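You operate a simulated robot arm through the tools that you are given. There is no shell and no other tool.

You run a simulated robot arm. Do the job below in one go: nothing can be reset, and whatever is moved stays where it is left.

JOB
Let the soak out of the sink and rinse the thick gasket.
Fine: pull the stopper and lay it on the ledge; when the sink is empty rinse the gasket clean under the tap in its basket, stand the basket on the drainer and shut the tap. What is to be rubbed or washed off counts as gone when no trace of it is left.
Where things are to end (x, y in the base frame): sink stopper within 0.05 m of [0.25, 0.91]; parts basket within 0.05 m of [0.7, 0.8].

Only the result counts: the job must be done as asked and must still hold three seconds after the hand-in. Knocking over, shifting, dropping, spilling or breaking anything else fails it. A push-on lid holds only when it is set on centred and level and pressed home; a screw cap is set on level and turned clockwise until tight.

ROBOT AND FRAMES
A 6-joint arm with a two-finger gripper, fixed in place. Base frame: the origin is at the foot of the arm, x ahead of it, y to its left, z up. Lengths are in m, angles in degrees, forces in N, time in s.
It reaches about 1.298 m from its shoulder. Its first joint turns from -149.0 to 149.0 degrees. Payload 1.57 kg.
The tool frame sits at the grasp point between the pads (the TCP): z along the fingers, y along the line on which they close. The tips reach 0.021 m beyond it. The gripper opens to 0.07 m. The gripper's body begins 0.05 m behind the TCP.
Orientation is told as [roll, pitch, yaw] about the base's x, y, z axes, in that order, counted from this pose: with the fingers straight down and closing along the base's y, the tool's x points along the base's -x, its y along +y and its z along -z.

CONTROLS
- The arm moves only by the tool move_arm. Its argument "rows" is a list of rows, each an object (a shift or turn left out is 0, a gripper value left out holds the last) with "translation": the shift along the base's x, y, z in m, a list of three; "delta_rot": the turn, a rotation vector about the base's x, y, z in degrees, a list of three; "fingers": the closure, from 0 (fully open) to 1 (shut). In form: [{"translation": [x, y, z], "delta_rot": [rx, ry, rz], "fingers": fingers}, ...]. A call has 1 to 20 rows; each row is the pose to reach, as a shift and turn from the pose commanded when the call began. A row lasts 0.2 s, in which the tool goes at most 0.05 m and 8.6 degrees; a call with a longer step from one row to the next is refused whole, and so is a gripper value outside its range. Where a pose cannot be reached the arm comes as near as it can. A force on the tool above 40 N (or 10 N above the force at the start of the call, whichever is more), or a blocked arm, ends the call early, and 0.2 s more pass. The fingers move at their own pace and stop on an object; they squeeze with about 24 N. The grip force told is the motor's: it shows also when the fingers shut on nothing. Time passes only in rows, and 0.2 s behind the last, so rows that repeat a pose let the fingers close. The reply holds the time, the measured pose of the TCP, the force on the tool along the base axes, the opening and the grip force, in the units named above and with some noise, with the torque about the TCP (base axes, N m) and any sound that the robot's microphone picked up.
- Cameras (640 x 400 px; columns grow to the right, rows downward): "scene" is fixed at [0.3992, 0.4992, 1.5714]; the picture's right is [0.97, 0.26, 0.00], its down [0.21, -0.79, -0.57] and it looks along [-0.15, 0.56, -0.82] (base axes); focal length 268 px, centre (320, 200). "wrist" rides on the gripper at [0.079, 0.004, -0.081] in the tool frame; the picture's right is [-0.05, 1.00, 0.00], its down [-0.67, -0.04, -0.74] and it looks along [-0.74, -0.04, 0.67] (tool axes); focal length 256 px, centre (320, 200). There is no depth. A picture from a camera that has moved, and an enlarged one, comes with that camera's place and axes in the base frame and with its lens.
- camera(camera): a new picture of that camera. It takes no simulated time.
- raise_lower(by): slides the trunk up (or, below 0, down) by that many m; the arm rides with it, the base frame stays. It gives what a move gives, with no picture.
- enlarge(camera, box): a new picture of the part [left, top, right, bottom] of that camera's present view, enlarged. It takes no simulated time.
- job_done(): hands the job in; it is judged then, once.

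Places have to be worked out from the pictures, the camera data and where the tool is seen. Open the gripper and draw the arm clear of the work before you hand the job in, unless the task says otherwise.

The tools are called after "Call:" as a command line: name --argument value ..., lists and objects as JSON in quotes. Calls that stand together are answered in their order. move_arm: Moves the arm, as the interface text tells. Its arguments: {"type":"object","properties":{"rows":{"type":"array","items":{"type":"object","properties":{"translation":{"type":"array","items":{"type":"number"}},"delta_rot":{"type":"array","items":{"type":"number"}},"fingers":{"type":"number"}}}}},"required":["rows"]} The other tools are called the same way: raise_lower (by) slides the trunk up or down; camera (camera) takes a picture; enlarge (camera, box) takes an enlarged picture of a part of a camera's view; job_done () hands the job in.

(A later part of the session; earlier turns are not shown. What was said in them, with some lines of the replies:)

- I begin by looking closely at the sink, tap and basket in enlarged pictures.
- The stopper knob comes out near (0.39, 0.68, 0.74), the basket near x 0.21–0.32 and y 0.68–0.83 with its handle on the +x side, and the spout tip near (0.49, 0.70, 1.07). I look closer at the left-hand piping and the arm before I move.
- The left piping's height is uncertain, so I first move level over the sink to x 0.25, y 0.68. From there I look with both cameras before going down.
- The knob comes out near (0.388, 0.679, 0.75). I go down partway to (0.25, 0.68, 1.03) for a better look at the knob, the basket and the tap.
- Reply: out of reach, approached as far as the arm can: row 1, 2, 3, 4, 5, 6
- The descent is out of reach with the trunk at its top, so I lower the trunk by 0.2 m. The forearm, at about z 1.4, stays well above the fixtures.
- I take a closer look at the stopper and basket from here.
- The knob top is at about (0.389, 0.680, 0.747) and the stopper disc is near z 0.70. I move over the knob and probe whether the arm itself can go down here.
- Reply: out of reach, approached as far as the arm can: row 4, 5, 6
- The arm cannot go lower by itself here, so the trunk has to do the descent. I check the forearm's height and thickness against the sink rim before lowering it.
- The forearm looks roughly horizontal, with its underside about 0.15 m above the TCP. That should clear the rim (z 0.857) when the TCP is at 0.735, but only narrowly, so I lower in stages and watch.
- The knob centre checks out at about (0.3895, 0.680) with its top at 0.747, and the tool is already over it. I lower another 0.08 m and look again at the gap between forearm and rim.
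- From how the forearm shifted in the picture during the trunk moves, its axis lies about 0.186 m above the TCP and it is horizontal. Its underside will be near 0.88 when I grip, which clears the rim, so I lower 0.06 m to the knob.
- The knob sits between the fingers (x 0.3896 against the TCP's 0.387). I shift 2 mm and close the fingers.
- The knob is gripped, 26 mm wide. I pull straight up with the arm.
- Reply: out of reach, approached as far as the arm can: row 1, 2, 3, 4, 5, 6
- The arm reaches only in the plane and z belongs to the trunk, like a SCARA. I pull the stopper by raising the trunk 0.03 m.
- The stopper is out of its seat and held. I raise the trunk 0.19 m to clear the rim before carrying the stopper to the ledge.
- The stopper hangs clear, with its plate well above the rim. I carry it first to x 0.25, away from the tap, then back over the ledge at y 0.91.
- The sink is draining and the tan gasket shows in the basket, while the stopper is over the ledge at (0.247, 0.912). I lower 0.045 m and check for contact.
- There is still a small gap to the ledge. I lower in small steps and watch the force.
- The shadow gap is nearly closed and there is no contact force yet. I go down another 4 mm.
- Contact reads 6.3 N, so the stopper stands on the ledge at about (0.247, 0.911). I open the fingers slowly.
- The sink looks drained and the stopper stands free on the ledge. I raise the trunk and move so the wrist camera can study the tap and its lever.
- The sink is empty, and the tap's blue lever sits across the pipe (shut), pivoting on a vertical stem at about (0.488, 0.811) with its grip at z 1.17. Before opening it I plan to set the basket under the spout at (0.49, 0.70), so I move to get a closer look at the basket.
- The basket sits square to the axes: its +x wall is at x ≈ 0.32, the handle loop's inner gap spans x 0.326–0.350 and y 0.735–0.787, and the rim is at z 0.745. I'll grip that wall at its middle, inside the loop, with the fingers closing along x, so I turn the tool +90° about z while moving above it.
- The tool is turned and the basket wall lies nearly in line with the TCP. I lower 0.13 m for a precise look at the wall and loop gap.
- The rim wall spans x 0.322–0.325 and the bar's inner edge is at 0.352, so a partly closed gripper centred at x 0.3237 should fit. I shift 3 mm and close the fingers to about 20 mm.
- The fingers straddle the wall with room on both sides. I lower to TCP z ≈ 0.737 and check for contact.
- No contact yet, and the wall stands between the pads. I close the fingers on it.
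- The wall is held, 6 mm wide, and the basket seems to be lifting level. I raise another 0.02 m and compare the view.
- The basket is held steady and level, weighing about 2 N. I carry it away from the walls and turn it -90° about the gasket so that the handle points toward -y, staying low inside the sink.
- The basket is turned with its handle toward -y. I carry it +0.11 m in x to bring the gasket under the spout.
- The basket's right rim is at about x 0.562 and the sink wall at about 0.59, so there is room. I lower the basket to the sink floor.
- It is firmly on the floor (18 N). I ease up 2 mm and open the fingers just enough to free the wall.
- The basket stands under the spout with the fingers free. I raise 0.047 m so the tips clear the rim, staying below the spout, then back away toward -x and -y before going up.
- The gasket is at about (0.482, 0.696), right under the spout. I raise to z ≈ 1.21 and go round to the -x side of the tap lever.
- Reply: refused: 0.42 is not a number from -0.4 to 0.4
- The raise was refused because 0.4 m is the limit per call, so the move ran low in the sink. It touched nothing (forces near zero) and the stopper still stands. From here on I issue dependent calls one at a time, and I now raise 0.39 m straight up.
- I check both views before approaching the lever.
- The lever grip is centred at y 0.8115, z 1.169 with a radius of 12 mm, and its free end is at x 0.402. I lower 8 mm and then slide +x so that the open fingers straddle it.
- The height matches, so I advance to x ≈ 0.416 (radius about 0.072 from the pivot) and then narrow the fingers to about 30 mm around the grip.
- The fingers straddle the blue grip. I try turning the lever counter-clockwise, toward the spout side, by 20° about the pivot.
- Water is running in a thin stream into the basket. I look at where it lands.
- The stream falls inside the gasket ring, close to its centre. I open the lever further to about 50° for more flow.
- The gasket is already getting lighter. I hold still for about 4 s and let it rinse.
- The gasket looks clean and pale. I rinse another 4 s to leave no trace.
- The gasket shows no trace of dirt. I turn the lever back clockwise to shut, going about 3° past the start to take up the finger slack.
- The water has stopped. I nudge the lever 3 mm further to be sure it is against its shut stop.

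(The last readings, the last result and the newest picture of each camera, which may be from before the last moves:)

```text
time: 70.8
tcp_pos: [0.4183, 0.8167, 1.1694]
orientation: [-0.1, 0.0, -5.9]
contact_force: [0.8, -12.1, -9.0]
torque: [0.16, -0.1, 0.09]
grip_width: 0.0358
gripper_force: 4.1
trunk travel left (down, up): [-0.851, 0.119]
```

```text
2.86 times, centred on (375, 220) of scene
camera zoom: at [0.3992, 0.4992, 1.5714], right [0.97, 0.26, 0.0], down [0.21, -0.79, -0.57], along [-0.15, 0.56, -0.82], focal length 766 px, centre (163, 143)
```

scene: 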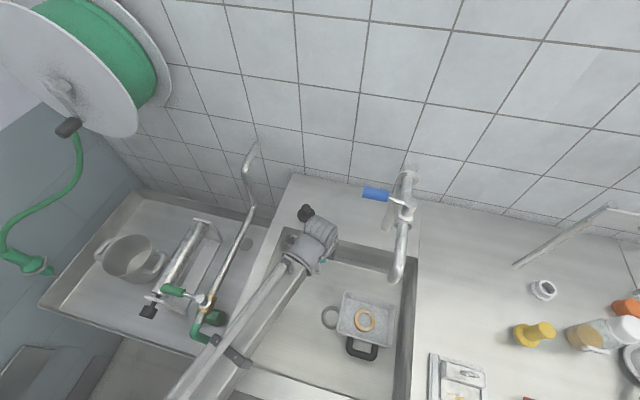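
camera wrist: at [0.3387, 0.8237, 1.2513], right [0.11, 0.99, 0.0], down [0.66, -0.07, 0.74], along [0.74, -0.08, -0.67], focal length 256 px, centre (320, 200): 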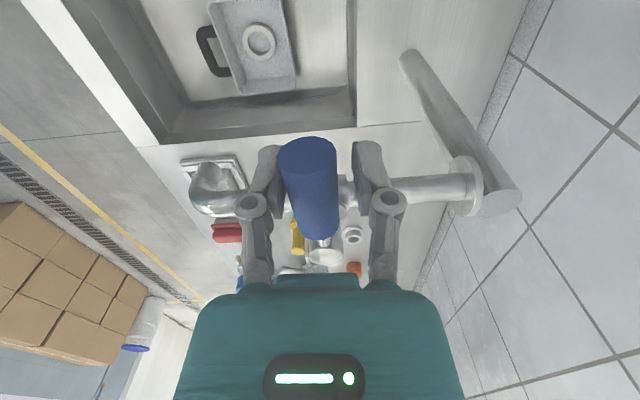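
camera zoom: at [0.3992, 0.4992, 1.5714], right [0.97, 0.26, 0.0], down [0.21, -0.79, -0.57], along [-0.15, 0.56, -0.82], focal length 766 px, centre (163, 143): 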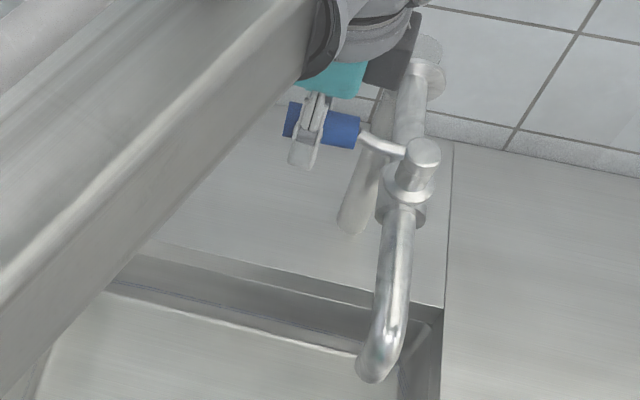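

The lever is hard against its shut stop (12 N) and no water runs. I centre the fingers, open them and back out along -x.

Call:
move_arm --rows '[{"translation": [-0.0005, -0.004, 0], "delta_rot": [0, 0, 3], "fingers": 0.4}, {"translation": [-0.001, -0.0074, 0], "delta_rot": [0, 0, 6], "fingers": 0.2}, {"translation": [-0.001, -0.0074, 0], "delta_rot": [0, 0, 6], "fingers": 0.2}, {"translation": [-0.001, -0.0074, 0], "delta_rot": [0, 0, 6], "fingers": 0.2}, {"translation": [-0.03, -0.0074, 0], "delta_rot": [0, 0, 6], "fingers": 0.2}, {"translation": [-0.07, -0.0074, 0], "delta_rot": [0, 0, 6], "fingers": 0.2}, {"translation": [-0.105, -0.0074, 0], "delta_rot": [0, 0, 6], "fingers": 0.2}, {"translation": [-0.105, -0.0074, 0], "delta_rot": [0, 0, 6], "fingers": 0.2}]'

Call:
camera --camera "scene"

Call:
camera --camera "wrist"

```text
time: 72.6
tcp_pos: [0.311, 0.8124, 1.1698]
orientation: [0.0, 0.0, 0.0]
contact_force: [-0.3, -0.6, -0.4]
torque: [0.03, -0.02, -0.01]
grip_width: 0.0561
gripper_force: 0.0
trunk travel left (down, up): [-0.851, 0.119]
```

```text
taken
```

scene: 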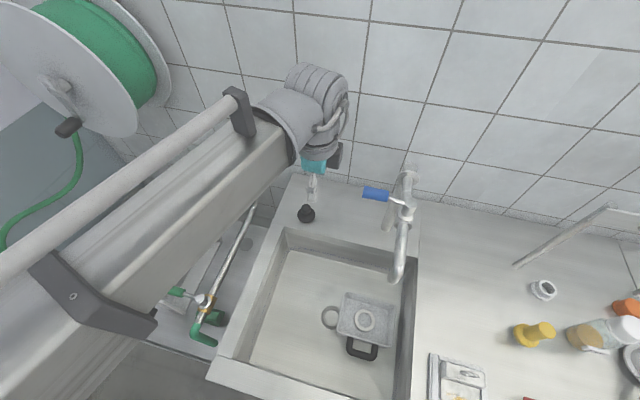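

```text
taken
camera wrist: at [0.2323, 0.8167, 1.2513], right [0.05, 1.0, 0.0], down [0.67, -0.04, 0.74], along [0.74, -0.04, -0.67], focal length 256 px, centre (320, 200)
```

wrist: 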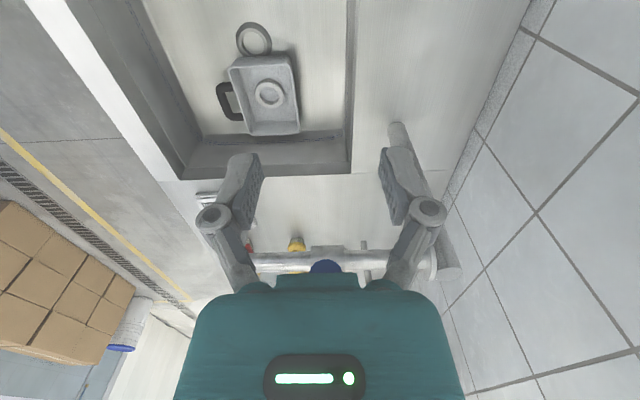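

The tap is shut, the stopper stands and the gasket looks clean. Now I go back for the basket, first to (0.389, 0.582) at this height, away from the spout.

Call:
move_arm --rows '[{"translation": [0.0, -0.045, 0], "fingers": 0.71}, {"translation": [0.0, -0.09, 0], "fingers": 0.71}, {"translation": [0.01, -0.135, 0], "fingers": 0.71}, {"translation": [0.03, -0.175, 0], "fingers": 0.71}, {"translation": [0.055, -0.205, 0], "fingers": 0.71}, {"translation": [0.078, -0.23, 0], "fingers": 0.71}, {"translation": [0.078, -0.23, 0], "fingers": 0.71}]'

```text
time: 74.2
tcp_pos: [0.39, 0.5827, 1.1688]
orientation: [-0.1, 0.0, 0.0]
contact_force: [-0.2, 0.1, -0.5]
torque: [0.03, -0.01, 0.0]
grip_width: 0.0203
gripper_force: 0.1
trunk travel left (down, up): [-0.851, 0.119]
```

I lower the trunk 0.30 m here, over the open sink, to z ≈ 0.87.

Call:
raise_lower --by -0.3

Call:
camera --camera "wrist"

Call:
enlarge --camera "scene" --box '[320, 270, 420, 380]'

```text
time: 77.2
tcp_pos: [0.3887, 0.5813, 0.8692]
orientation: [0.0, 0.0, -0.1]
contact_force: [-0.5, 0.1, -0.8]
torque: [0.0, 0.02, -0.01]
grip_width: 0.0202
gripper_force: 0.0
trunk travel left (down, up): [-0.551, 0.419]
```

```text
taken
camera wrist: at [0.3113, 0.5861, 0.9514], right [0.05, 1.0, 0.0], down [0.67, -0.04, 0.74], along [0.74, -0.04, -0.67], focal length 256 px, centre (320, 200)
```

wrist: 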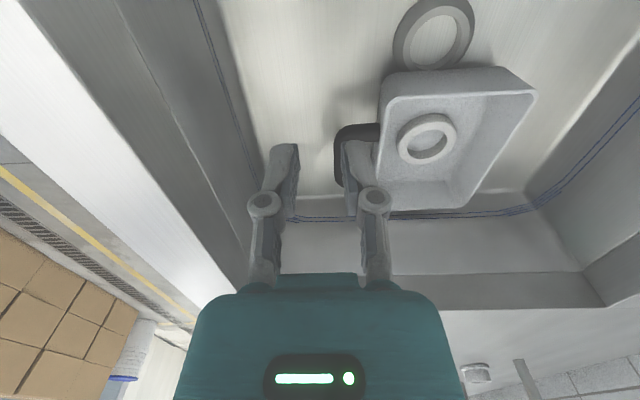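

```text
3.64 times, centred on (370, 325) of scene
camera zoom: at [0.3992, 0.4992, 1.5714], right [0.97, 0.26, 0.0], down [0.21, -0.79, -0.57], along [-0.15, 0.56, -0.82], focal length 975 px, centre (138, -254)
```

zoom: 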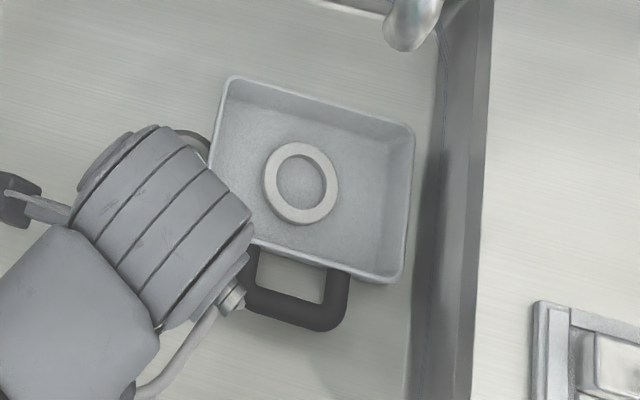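

The basket is where I left it. I lower to z 0.788 so the wrist stays below the spout, then slide over the gripping wall.

Call:
raise_lower --by -0.081

```text
time: 78.4
tcp_pos: [0.3897, 0.5813, 0.7883]
orientation: [0.0, 0.0, 0.1]
contact_force: [0.8, 0.3, -0.9]
torque: [0.01, 0.01, 0.02]
grip_width: 0.0203
gripper_force: 0.2
trunk travel left (down, up): [-0.47, 0.5]
```

Call:
move_arm --rows '[{"translation": [0.03, 0.02, 0], "fingers": 0.71}, {"translation": [0.07, 0.04, 0], "fingers": 0.71}, {"translation": [0.1, 0.056, 0], "fingers": 0.71}, {"translation": [0.1, 0.056, 0], "fingers": 0.71}]'

Call:
camera --camera "wrist"

Call:
enlarge --camera "wrist" --box '[220, 60, 420, 210]'

```text
time: 79.4
tcp_pos: [0.4908, 0.637, 0.788]
orientation: [0.0, 0.0, 0.0]
contact_force: [-0.4, -0.6, -0.3]
torque: [0.0, 0.01, 0.03]
grip_width: 0.0202
gripper_force: 0.0
trunk travel left (down, up): [-0.47, 0.5]
```

```text
taken
camera wrist: at [0.4119, 0.6419, 0.8702], right [0.05, 1.0, 0.0], down [0.67, -0.04, 0.74], along [0.74, -0.04, -0.67], focal length 256 px, centre (320, 200)
```

wrist: 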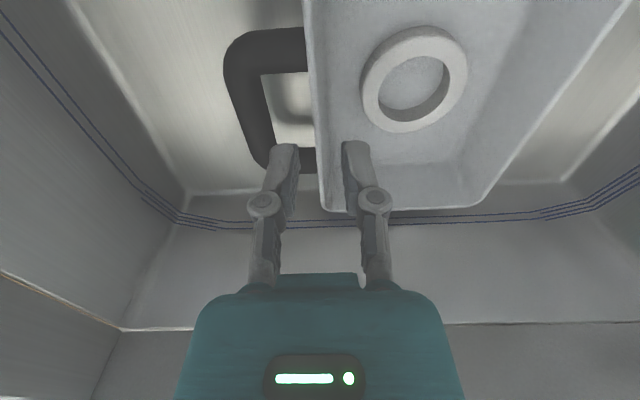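

```text
2.67 times, centred on (320, 135) of wrist
camera zoom: at [0.4119, 0.6419, 0.8702], right [0.05, 1.0, 0.0], down [0.67, -0.04, 0.74], along [0.74, -0.04, -0.67], focal length 683 px, centre (320, 373)
```

zoom: 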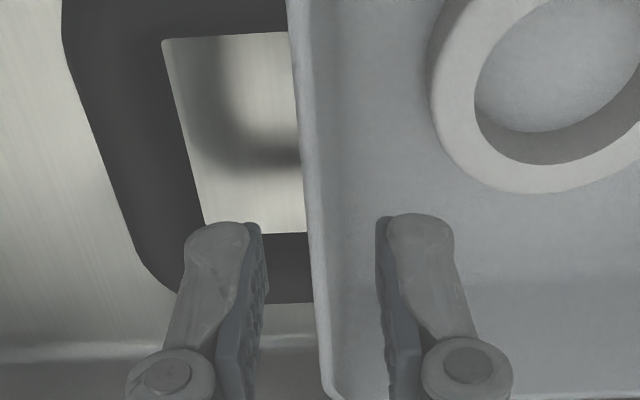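

The gasket is clean and the wall sits between the fingers (wall centre y ≈ 0.636). I shift 1 mm and then lower 0.05 m onto it.

Call:
move_arm --rows '[{"translation": [-0.001, -0.001, 0], "fingers": 0.71}, {"translation": [-0.001, -0.001, 0], "fingers": 0.71}]'

Call:
raise_lower --by -0.05

Call:
camera --camera "wrist"

```text
time: 80.0
tcp_pos: [0.4893, 0.636, 0.7883]
orientation: [-0.1, 0.0, 0.0]
contact_force: [0.0, -0.4, 0.2]
torque: [0.0, -0.04, -0.03]
grip_width: 0.0204
gripper_force: 0.0
trunk travel left (down, up): [-0.47, 0.5]
```

```text
time: 80.9
tcp_pos: [0.4877, 0.6362, 0.738]
orientation: [0.1, 0.0, -0.1]
contact_force: [-0.1, -0.9, -0.3]
torque: [-0.03, 0.0, 0.0]
grip_width: 0.0202
gripper_force: 0.0
trunk travel left (down, up): [-0.42, 0.55]
```

```text
taken
camera wrist: at [0.4105, 0.641, 0.8203], right [0.05, 1.0, 0.0], down [0.67, -0.04, 0.74], along [0.74, -0.04, -0.67], focal length 256 px, centre (320, 200)
```

wrist: 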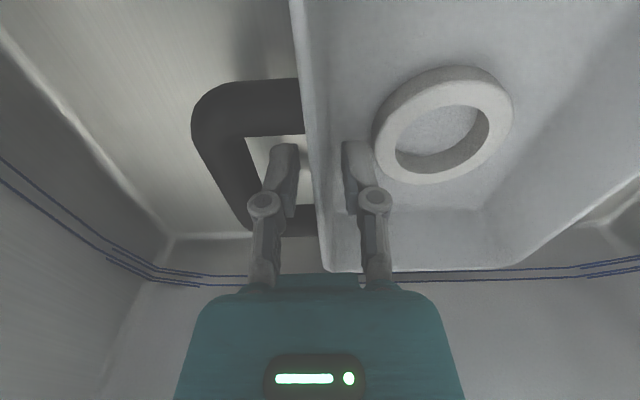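

The fingers straddle the wall without contact, so I close on it.

Call:
move_arm --rows '[{"fingers": 0.85}, {"fingers": 1}, {"fingers": 1}, {"fingers": 1}, {"fingers": 1}]'

```text
time: 82.1
tcp_pos: [0.4879, 0.6362, 0.738]
orientation: [0.1, -0.1, 0.0]
contact_force: [2.5, 2.6, 5.4]
torque: [0.8, -0.5, -0.04]
grip_width: 0.0062
gripper_force: 23.7
trunk travel left (down, up): [-0.42, 0.55]
```

The wall is gripped again. I lift 0.035 m, staying under the spout, before backing away.

Call:
raise_lower --by 0.035

Call:
camera --camera "wrist"

```text
time: 82.9
tcp_pos: [0.4891, 0.6363, 0.7742]
orientation: [-0.1, 0.1, 0.0]
contact_force: [-0.9, -0.8, -2.0]
torque: [-0.08, -0.01, 0.01]
grip_width: 0.0059
gripper_force: 24.0
trunk travel left (down, up): [-0.455, 0.515]
```

```text
taken
camera wrist: at [0.4106, 0.6411, 0.8552], right [0.05, 1.0, 0.0], down [0.67, -0.04, 0.74], along [0.74, -0.04, -0.67], focal length 256 px, centre (320, 200)
```

wrist: 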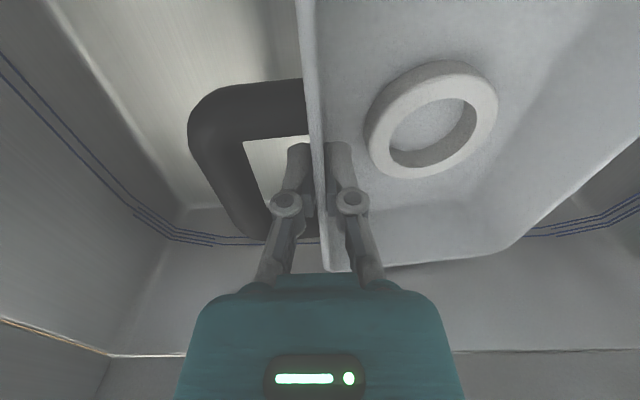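

The basket is lifted level and weighs about 2 N, so no water is trapped. I back away to (0.36, 0.56) inside the sink.

Call:
move_arm --rows '[{"translation": [-0.025, -0.015, 0], "fingers": 1}, {"translation": [-0.06, -0.036, 0], "fingers": 1}, {"translation": [-0.095, -0.057, 0], "fingers": 1}, {"translation": [-0.12, -0.071, 0], "fingers": 1}, {"translation": [-0.128, -0.074, 0], "fingers": 1}, {"translation": [-0.128, -0.074, 0], "fingers": 1}]'

Call:
camera --camera "scene"

```text
time: 84.3
tcp_pos: [0.3602, 0.5604, 0.7737]
orientation: [0.0, 0.0, -0.1]
contact_force: [-0.5, -0.9, -1.7]
torque: [-0.1, -0.02, -0.01]
grip_width: 0.006
gripper_force: 24.0
trunk travel left (down, up): [-0.455, 0.515]
```

```text
taken
```

scene: 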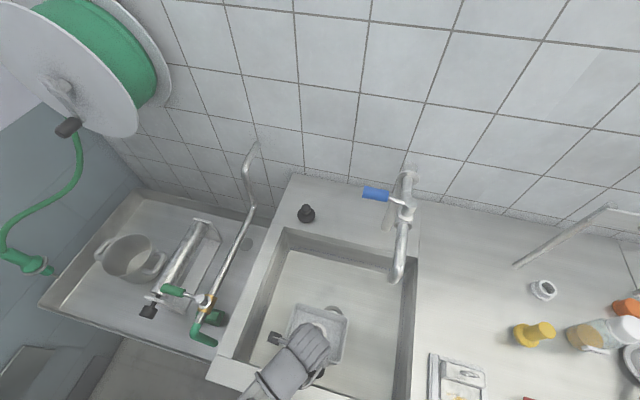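

All clear of the spout. I raise 0.25 m so that the basket clears the rim and the worktop items.

Call:
raise_lower --by 0.25

Call:
camera --camera "scene"

Call:
camera --camera "wrist"

```text
time: 86.9
tcp_pos: [0.3609, 0.561, 1.0233]
orientation: [0.0, 0.0, 0.0]
contact_force: [-0.2, -0.6, -1.5]
torque: [-0.07, -0.03, 0.0]
grip_width: 0.0061
gripper_force: 23.9
trunk travel left (down, up): [-0.705, 0.265]
```

```text
taken
```

scene: 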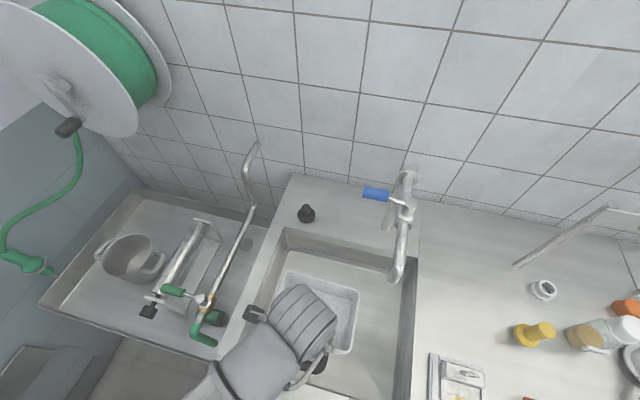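

```text
taken
camera wrist: at [0.2822, 0.566, 1.1052], right [0.05, 1.0, 0.0], down [0.67, -0.04, 0.74], along [0.74, -0.04, -0.67], focal length 256 px, centre (320, 200)
```

wrist: 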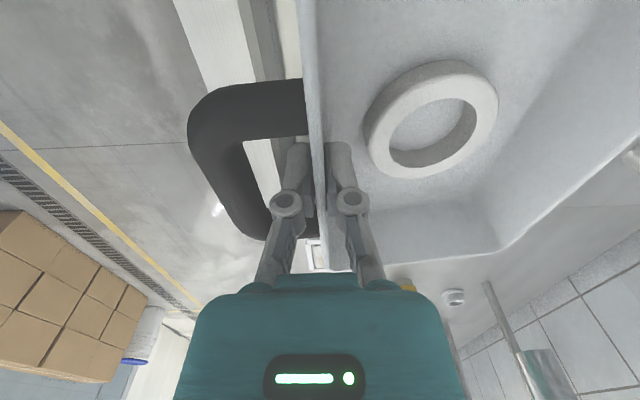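

The view is clear. I swing around in front of the spout at y ≈ 0.50 and across to x ≈ 0.70.

Call:
move_arm --rows '[{"translation": [0, -0.025, 0], "fingers": 1}, {"translation": [0, -0.06, 0], "fingers": 1}, {"translation": [0.03, -0.062, 0], "fingers": 1}, {"translation": [0.07, -0.062, 0], "fingers": 1}, {"translation": [0.11, -0.062, 0], "fingers": 1}, {"translation": [0.15, -0.062, 0], "fingers": 1}, {"translation": [0.19, -0.062, 0], "fingers": 1}, {"translation": [0.23, -0.062, 0], "fingers": 1}, {"translation": [0.27, -0.062, 0], "fingers": 1}, {"translation": [0.31, -0.062, 0], "fingers": 1}, {"translation": [0.335, -0.062, 0], "fingers": 1}, {"translation": [0.342, -0.062, 0], "fingers": 1}, {"translation": [0.342, -0.062, 0], "fingers": 1}]'

Call:
camera --camera "scene"

Call:
camera --camera "wrist"

```text
time: 89.7
tcp_pos: [0.7032, 0.499, 1.0232]
orientation: [-0.1, 0.0, -0.1]
contact_force: [-0.5, -0.1, -2.1]
torque: [-0.05, -0.03, -0.02]
grip_width: 0.0059
gripper_force: 24.7
trunk travel left (down, up): [-0.705, 0.265]
```

```text
taken
```

scene: 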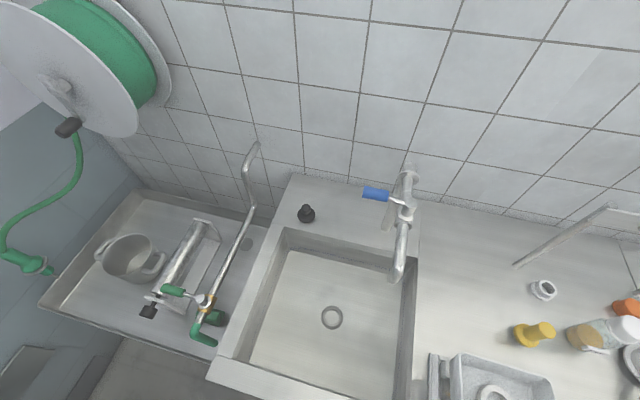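

```text
taken
camera wrist: at [0.6244, 0.5037, 1.1052], right [0.05, 1.0, 0.0], down [0.67, -0.04, 0.74], along [0.74, -0.04, -0.67], focal length 256 px, centre (320, 200)
```

wrist: 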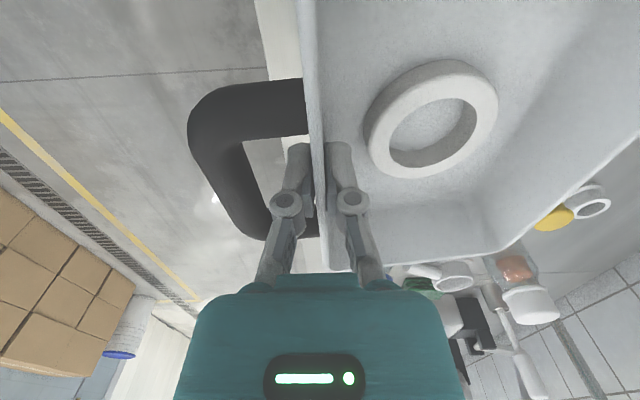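

Nothing was touched. I move +y to bring the basket over (0.70, 0.80).

Call:
move_arm --rows '[{"translation": [0, 0.025, 0], "fingers": 1}, {"translation": [0, 0.06, 0], "fingers": 1}, {"translation": [0, 0.1, 0], "fingers": 1}, {"translation": [0, 0.14, 0], "fingers": 1}, {"translation": [0, 0.18, 0], "fingers": 1}, {"translation": [0, 0.215, 0], "fingers": 1}, {"translation": [0, 0.238, 0], "fingers": 1}, {"translation": [0, 0.245, 0], "fingers": 1}, {"translation": [0, 0.245, 0], "fingers": 1}]'

Call:
camera --camera "scene"

Call:
camera --camera "wrist"

```text
time: 91.7
tcp_pos: [0.7024, 0.7428, 1.022]
orientation: [-0.1, 0.1, 0.0]
contact_force: [-0.2, 0.2, -2.5]
torque: [-0.04, 0.0, -0.01]
grip_width: 0.0063
gripper_force: 24.4
trunk travel left (down, up): [-0.705, 0.265]
```

```text
taken
```

scene: 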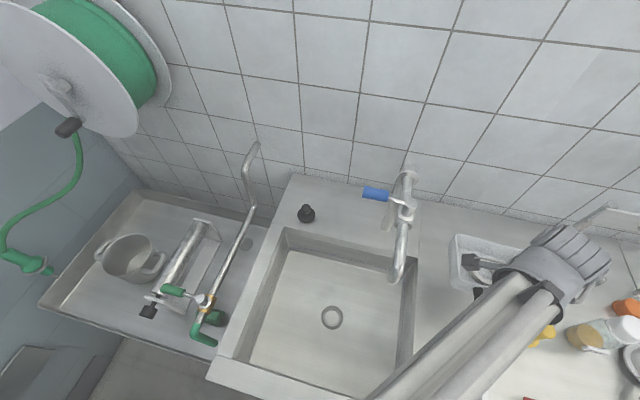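

```text
taken
camera wrist: at [0.6235, 0.748, 1.1051], right [0.05, 1.0, 0.0], down [0.67, -0.04, 0.74], along [0.74, -0.04, -0.67], focal length 256 px, centre (320, 200)
```

wrist: 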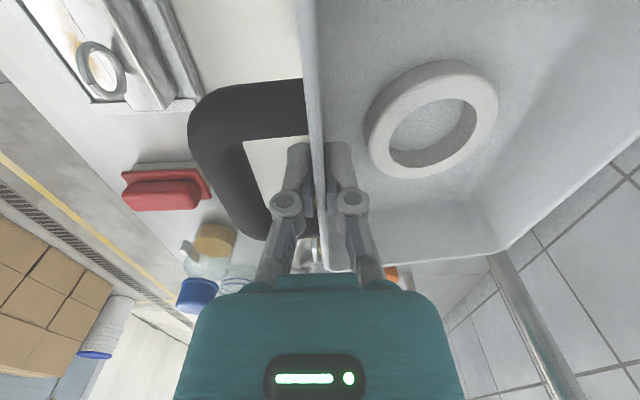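

The basket is over the drainer and its footprint below is clear worktop. I lower 0.10 m.

Call:
raise_lower --by -0.1

Call:
camera --camera "scene"

Call:
camera --camera "wrist"

```text
time: 93.0
tcp_pos: [0.7022, 0.7427, 0.9224]
orientation: [0.1, -0.1, 0.0]
contact_force: [0.3, 0.5, -1.8]
torque: [-0.07, 0.01, -0.04]
grip_width: 0.0062
gripper_force: 24.2
trunk travel left (down, up): [-0.605, 0.365]
```

```text
taken
```

scene: 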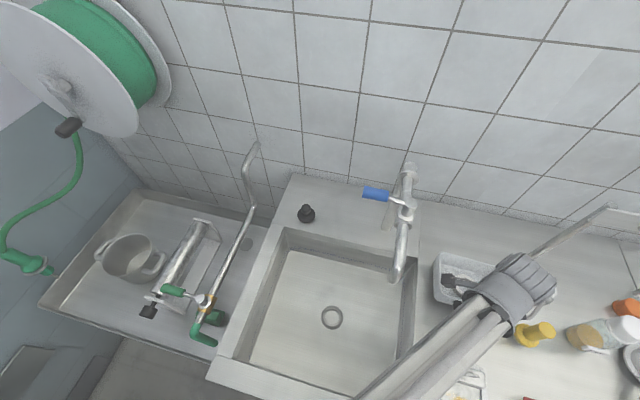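

```text
taken
camera wrist: at [0.6235, 0.7477, 1.0052], right [0.05, 1.0, 0.0], down [0.67, -0.04, 0.74], along [0.74, -0.04, -0.67], focal length 256 px, centre (320, 200)
```

wrist: 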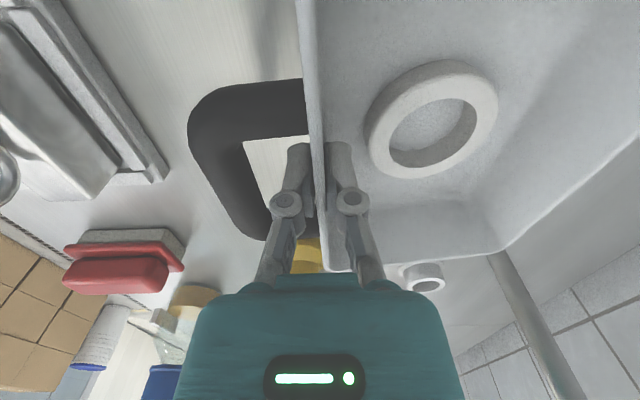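

There is no contact and plenty of room around it. I lower another 0.018 m.

Call:
raise_lower --by -0.018

Call:
camera --camera "wrist"

```text
time: 93.7
tcp_pos: [0.7005, 0.743, 0.9066]
orientation: [-0.1, 0.0, 0.1]
contact_force: [-0.3, -1.1, 4.6]
torque: [0.64, -0.47, -0.1]
grip_width: 0.0058
gripper_force: 23.8
trunk travel left (down, up): [-0.587, 0.383]
```

```text
taken
camera wrist: at [0.6232, 0.7471, 0.9879], right [0.05, 1.0, 0.0], down [0.67, -0.04, 0.75], along [0.74, -0.04, -0.67], focal length 256 px, centre (320, 200)
```

wrist: 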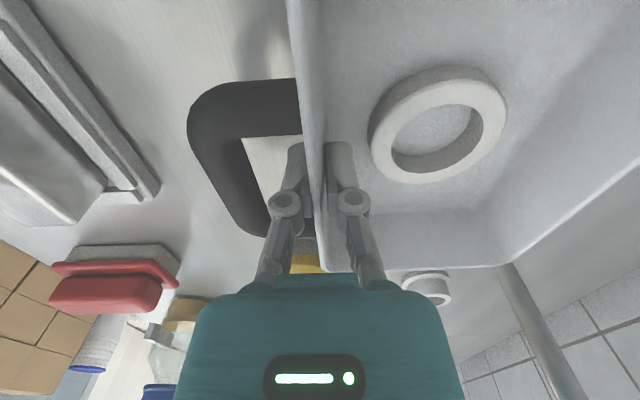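

The basket touches the drainer (4.6 N, far side first, as in the sink). I lower 3 mm more to seat it flat.

Call:
raise_lower --by -0.003

```text
time: 94.2
tcp_pos: [0.7017, 0.7424, 0.9033]
orientation: [-0.1, 0.0, 0.0]
contact_force: [-1.0, -2.4, 5.4]
torque: [0.61, -0.52, -0.12]
grip_width: 0.006
gripper_force: 23.7
trunk travel left (down, up): [-0.584, 0.386]
```

Call:
raise_lower --by -0.002

Call:
camera --camera "wrist"

```text
time: 94.7
tcp_pos: [0.7014, 0.7428, 0.9017]
orientation: [0.0, -0.1, 0.1]
contact_force: [-2.0, -3.3, 6.9]
torque: [0.62, -0.59, -0.09]
grip_width: 0.006
gripper_force: 23.9
trunk travel left (down, up): [-0.582, 0.388]
```

```text
taken
camera wrist: at [0.6227, 0.747, 0.9832], right [0.05, 1.0, 0.0], down [0.67, -0.04, 0.75], along [0.74, -0.04, -0.67], focal length 256 px, centre (320, 200)
```

wrist: 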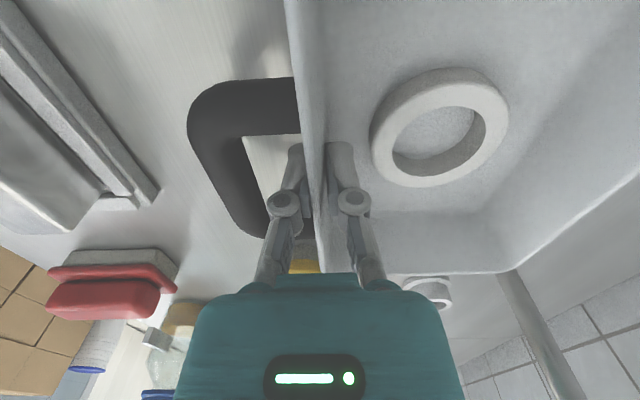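

The force is rising gently as the basket levels. I lower 3 mm more.

Call:
raise_lower --by -0.003

```text
time: 95.2
tcp_pos: [0.7009, 0.7416, 0.8985]
orientation: [0.0, 0.0, 0.0]
contact_force: [-1.6, -2.4, 6.7]
torque: [0.61, -0.55, 0.02]
grip_width: 0.0057
gripper_force: 23.8
trunk travel left (down, up): [-0.579, 0.391]
```

Call:
raise_lower --by -0.002

Call:
camera --camera "wrist"

Call:
enlarge --camera "scene" --box '[410, 230, 570, 350]'

```text
time: 95.7
tcp_pos: [0.6999, 0.7415, 0.8953]
orientation: [0.0, 0.0, 0.0]
contact_force: [-4.0, -0.6, 7.7]
torque: [0.66, -0.56, 0.07]
grip_width: 0.0059
gripper_force: 23.8
trunk travel left (down, up): [-0.577, 0.393]
```

```text
taken
camera wrist: at [0.6226, 0.7471, 0.9783], right [0.05, 1.0, 0.0], down [0.67, -0.04, 0.75], along [0.74, -0.04, -0.67], focal length 256 px, centre (320, 200)
```

wrist: 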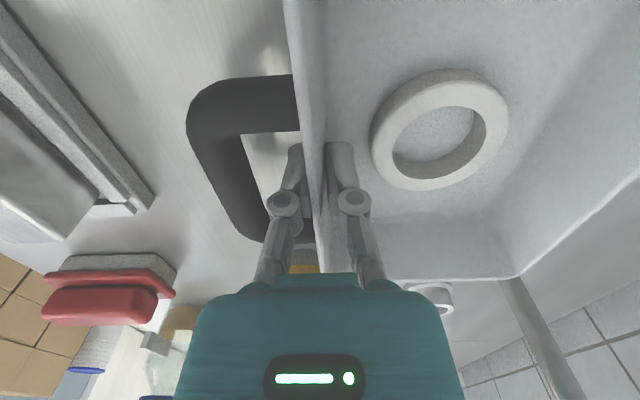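

```text
3.33 times, centred on (490, 290) of scene
camera zoom: at [0.3992, 0.4992, 1.5714], right [0.97, 0.26, 0.0], down [0.21, -0.79, -0.57], along [-0.15, 0.56, -0.82], focal length 894 px, centre (-247, -100)
```

zoom: 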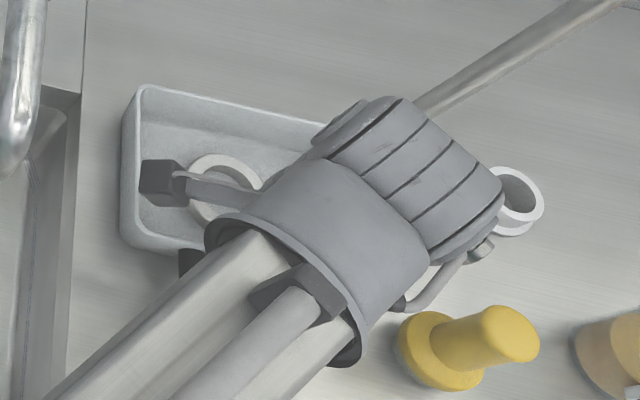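

Working from the rim corners, the far edge had drooped about 12 mm in the grip and has now been pushed back level, so the near wall's underside is about at the worktop. I lower 1.5 mm more to finish seating.

Call:
raise_lower --by -0.0015

```text
time: 96.2
tcp_pos: [0.7018, 0.7421, 0.8949]
orientation: [0.0, -0.1, 0.0]
contact_force: [0.7, 2.3, 20.8]
torque: [0.69, 0.08, 0.11]
grip_width: 0.0058
gripper_force: 23.9
trunk travel left (down, up): [-0.575, 0.395]
```

That is full, flat contact (20.8 N, roll torque near zero). I ease up 2 mm.

Call:
raise_lower --by 0.002

```text
time: 96.8
tcp_pos: [0.7015, 0.7431, 0.897]
orientation: [0.0, 0.0, 0.0]
contact_force: [-1.3, -0.7, 5.0]
torque: [0.63, -0.41, 0.14]
grip_width: 0.0062
gripper_force: 24.0
trunk travel left (down, up): [-0.577, 0.393]
```

I open the fingers to 20 mm to free the wall without touching the handle bar.

Call:
move_arm --rows '[{"fingers": 0.85}, {"fingers": 0.72}, {"fingers": 0.71}, {"fingers": 0.71}, {"fingers": 0.71}]'

Call:
camera --camera "wrist"

```text
time: 98.0
tcp_pos: [0.702, 0.7429, 0.8956]
orientation: [0.0, 0.0, 0.0]
contact_force: [-0.1, 0.4, 0.2]
torque: [0.0, -0.01, -0.01]
grip_width: 0.0204
gripper_force: 0.0
trunk travel left (down, up): [-0.577, 0.393]
```

```text
taken
camera wrist: at [0.6234, 0.7478, 0.9778], right [0.05, 1.0, 0.0], down [0.67, -0.04, 0.74], along [0.74, -0.04, -0.67], focal length 256 px, centre (320, 200)
```

wrist: 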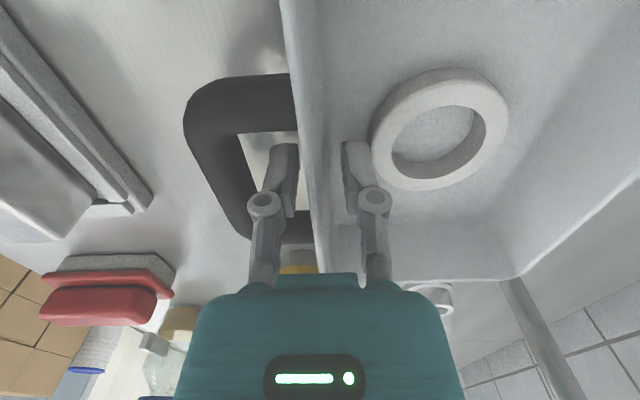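

The gripper is free of the wall. I raise 0.06 m so the tips clear the rim, and check.

Call:
raise_lower --by 0.06

Call:
camera --camera "wrist"

```text
time: 99.0
tcp_pos: [0.7021, 0.7435, 0.9548]
orientation: [0.0, 0.0, 0.0]
contact_force: [-0.3, 0.0, 0.2]
torque: [0.0, -0.01, -0.01]
grip_width: 0.0203
gripper_force: 0.0
trunk travel left (down, up): [-0.637, 0.333]
```

```text
taken
camera wrist: at [0.6235, 0.7478, 1.0376], right [0.05, 1.0, 0.0], down [0.67, -0.04, 0.74], along [0.74, -0.04, -0.67], focal length 256 px, centre (320, 200)
```

wrist: 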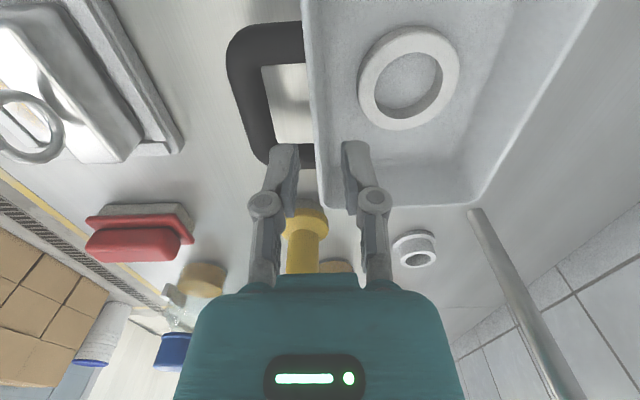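

The basket stands flat and did not follow the gripper. I raise another 0.15 m.

Call:
raise_lower --by 0.15

```text
time: 100.7
tcp_pos: [0.703, 0.7426, 1.1058]
orientation: [0.0, 0.0, 0.1]
contact_force: [-0.4, 0.0, -0.1]
torque: [0.01, 0.0, -0.01]
grip_width: 0.0202
gripper_force: 0.1
trunk travel left (down, up): [-0.787, 0.183]
```

I draw the arm back toward -y, clear of the basket and tap, and open the gripper.

Call:
move_arm --rows '[{"translation": [0, -0.04, 0], "fingers": 0.5}, {"translation": [0, -0.08, 0], "fingers": 0.2}, {"translation": [0, -0.12, 0], "fingers": 0}, {"translation": [0, -0.16, 0], "fingers": 0}, {"translation": [-0.02, -0.2, 0], "fingers": 0}, {"translation": [-0.05, -0.235, 0], "fingers": 0}, {"translation": [-0.09, -0.25, 0], "fingers": 0}, {"translation": [-0.13, -0.25, 0], "fingers": 0}, {"translation": [-0.17, -0.25, 0], "fingers": 0}, {"translation": [-0.21, -0.25, 0], "fingers": 0}, {"translation": [-0.25, -0.25, 0], "fingers": 0}, {"translation": [-0.29, -0.25, 0], "fingers": 0}, {"translation": [-0.33, -0.25, 0], "fingers": 0}, {"translation": [-0.33, -0.25, 0], "fingers": 0}]'

Call:
camera --camera "scene"

Call:
camera --camera "wrist"

```text
time: 103.7
tcp_pos: [0.3722, 0.493, 1.1059]
orientation: [0.0, -0.1, 0.0]
contact_force: [-1.1, -0.3, 0.0]
torque: [-0.04, 0.01, -0.01]
grip_width: 0.0699
gripper_force: 0.0
trunk travel left (down, up): [-0.787, 0.183]
```

```text
taken
```

scene: 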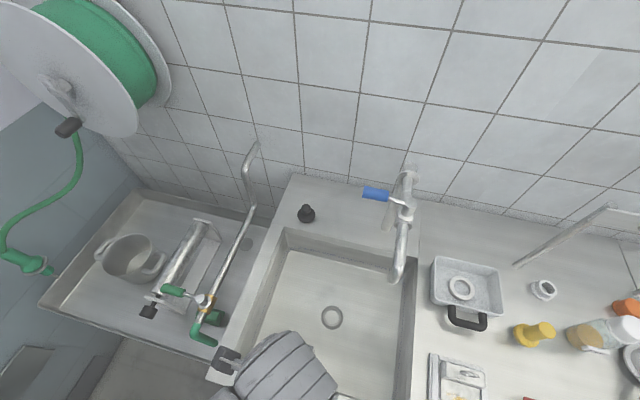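

```text
taken
camera wrist: at [0.2941, 0.4976, 1.1878], right [0.05, 1.0, 0.0], down [0.67, -0.04, 0.74], along [0.74, -0.04, -0.67], focal length 256 px, centre (320, 200)
```

wrist: 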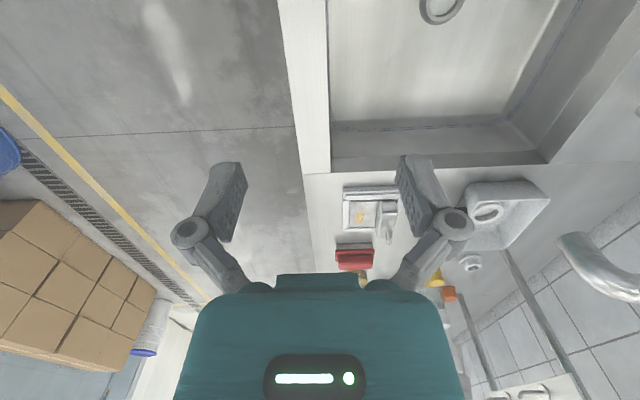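

The basket looks well placed. I inspect the gasket, tap and stopper closely before handing in.

Call:
enlarge --camera "scene" --box '[420, 245, 520, 340]'

Call:
enlarge --camera "scene" --box '[280, 150, 430, 290]'

Call:
enlarge --camera "scene" --box '[440, 270, 480, 305]'

Call:
enlarge --camera "scene" --box '[400, 230, 640, 400]'

```text
4.21 times, centred on (470, 292) of scene
camera zoom: at [0.3992, 0.4992, 1.5714], right [0.97, 0.26, 0.0], down [0.21, -0.79, -0.57], along [-0.15, 0.56, -0.82], focal length 1129 px, centre (-312, -190)
```

zoom: 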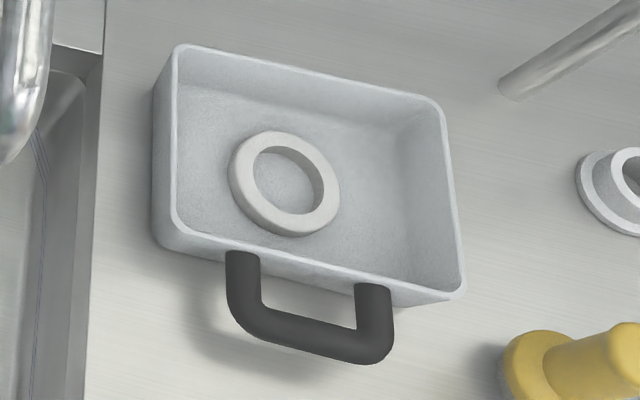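

```text
2.86 times, centred on (355, 220) of scene
camera zoom: at [0.3992, 0.4992, 1.5714], right [0.97, 0.26, 0.0], down [0.21, -0.79, -0.57], along [-0.15, 0.56, -0.82], focal length 766 px, centre (220, 143)
```

zoom: 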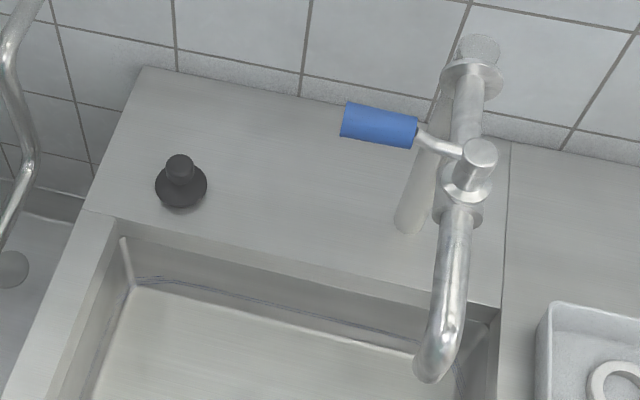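

```text
11.43 times, centred on (460, 288) of scene
camera zoom: at [0.3992, 0.4992, 1.5714], right [0.97, 0.26, 0.0], down [0.21, -0.79, -0.57], along [-0.15, 0.56, -0.82], focal length 3064 px, centre (-1280, -800)
```

zoom: 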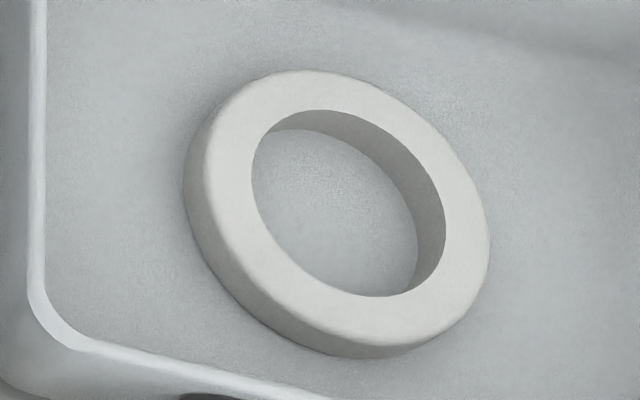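

```text
2.35 times, centred on (520, 315) of scene
camera zoom: at [0.3992, 0.4992, 1.5714], right [0.97, 0.26, 0.0], down [0.21, -0.79, -0.57], along [-0.15, 0.56, -0.82], focal length 631 px, centre (-151, -71)
```

zoom: 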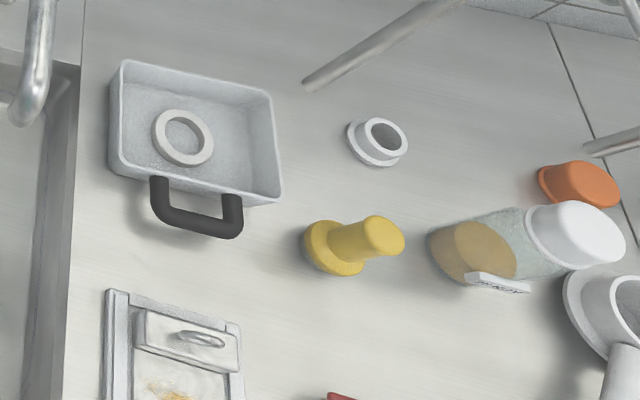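

Everything checks out: the gasket is clean in the basket, which stands flat at about (0.70, 0.80), and the stopper is on the ledge at about (0.245, 0.912). The tap is shut and dry, the sink is empty, and the open gripper is drawn clear, so I hand the job in.

Call:
job_done

```text
The job is handed in.
```

The job is handed in. The sink is drained and the gasket is rinsed clean.

- **Stopper:** it stands on the ledge at about (0.245, 0.912), within 1 cm of its target.
- **Gasket and basket:** the gasket showed no trace of dirt after about 9 s under the tap. It lies in the basket, which stands flat on the drainer at about (0.70, 0.80).
- **Tap:** the lever is turned back against its stop, and no water runs.
- **Arm:** the gripper is open and drawn clear. Nothing else looked moved in the last pictures.

One move ran lower in the sink than I meant, because the raise before it was over the 0.4 m limit and was refused. Forces stayed near zero and nothing was touched.
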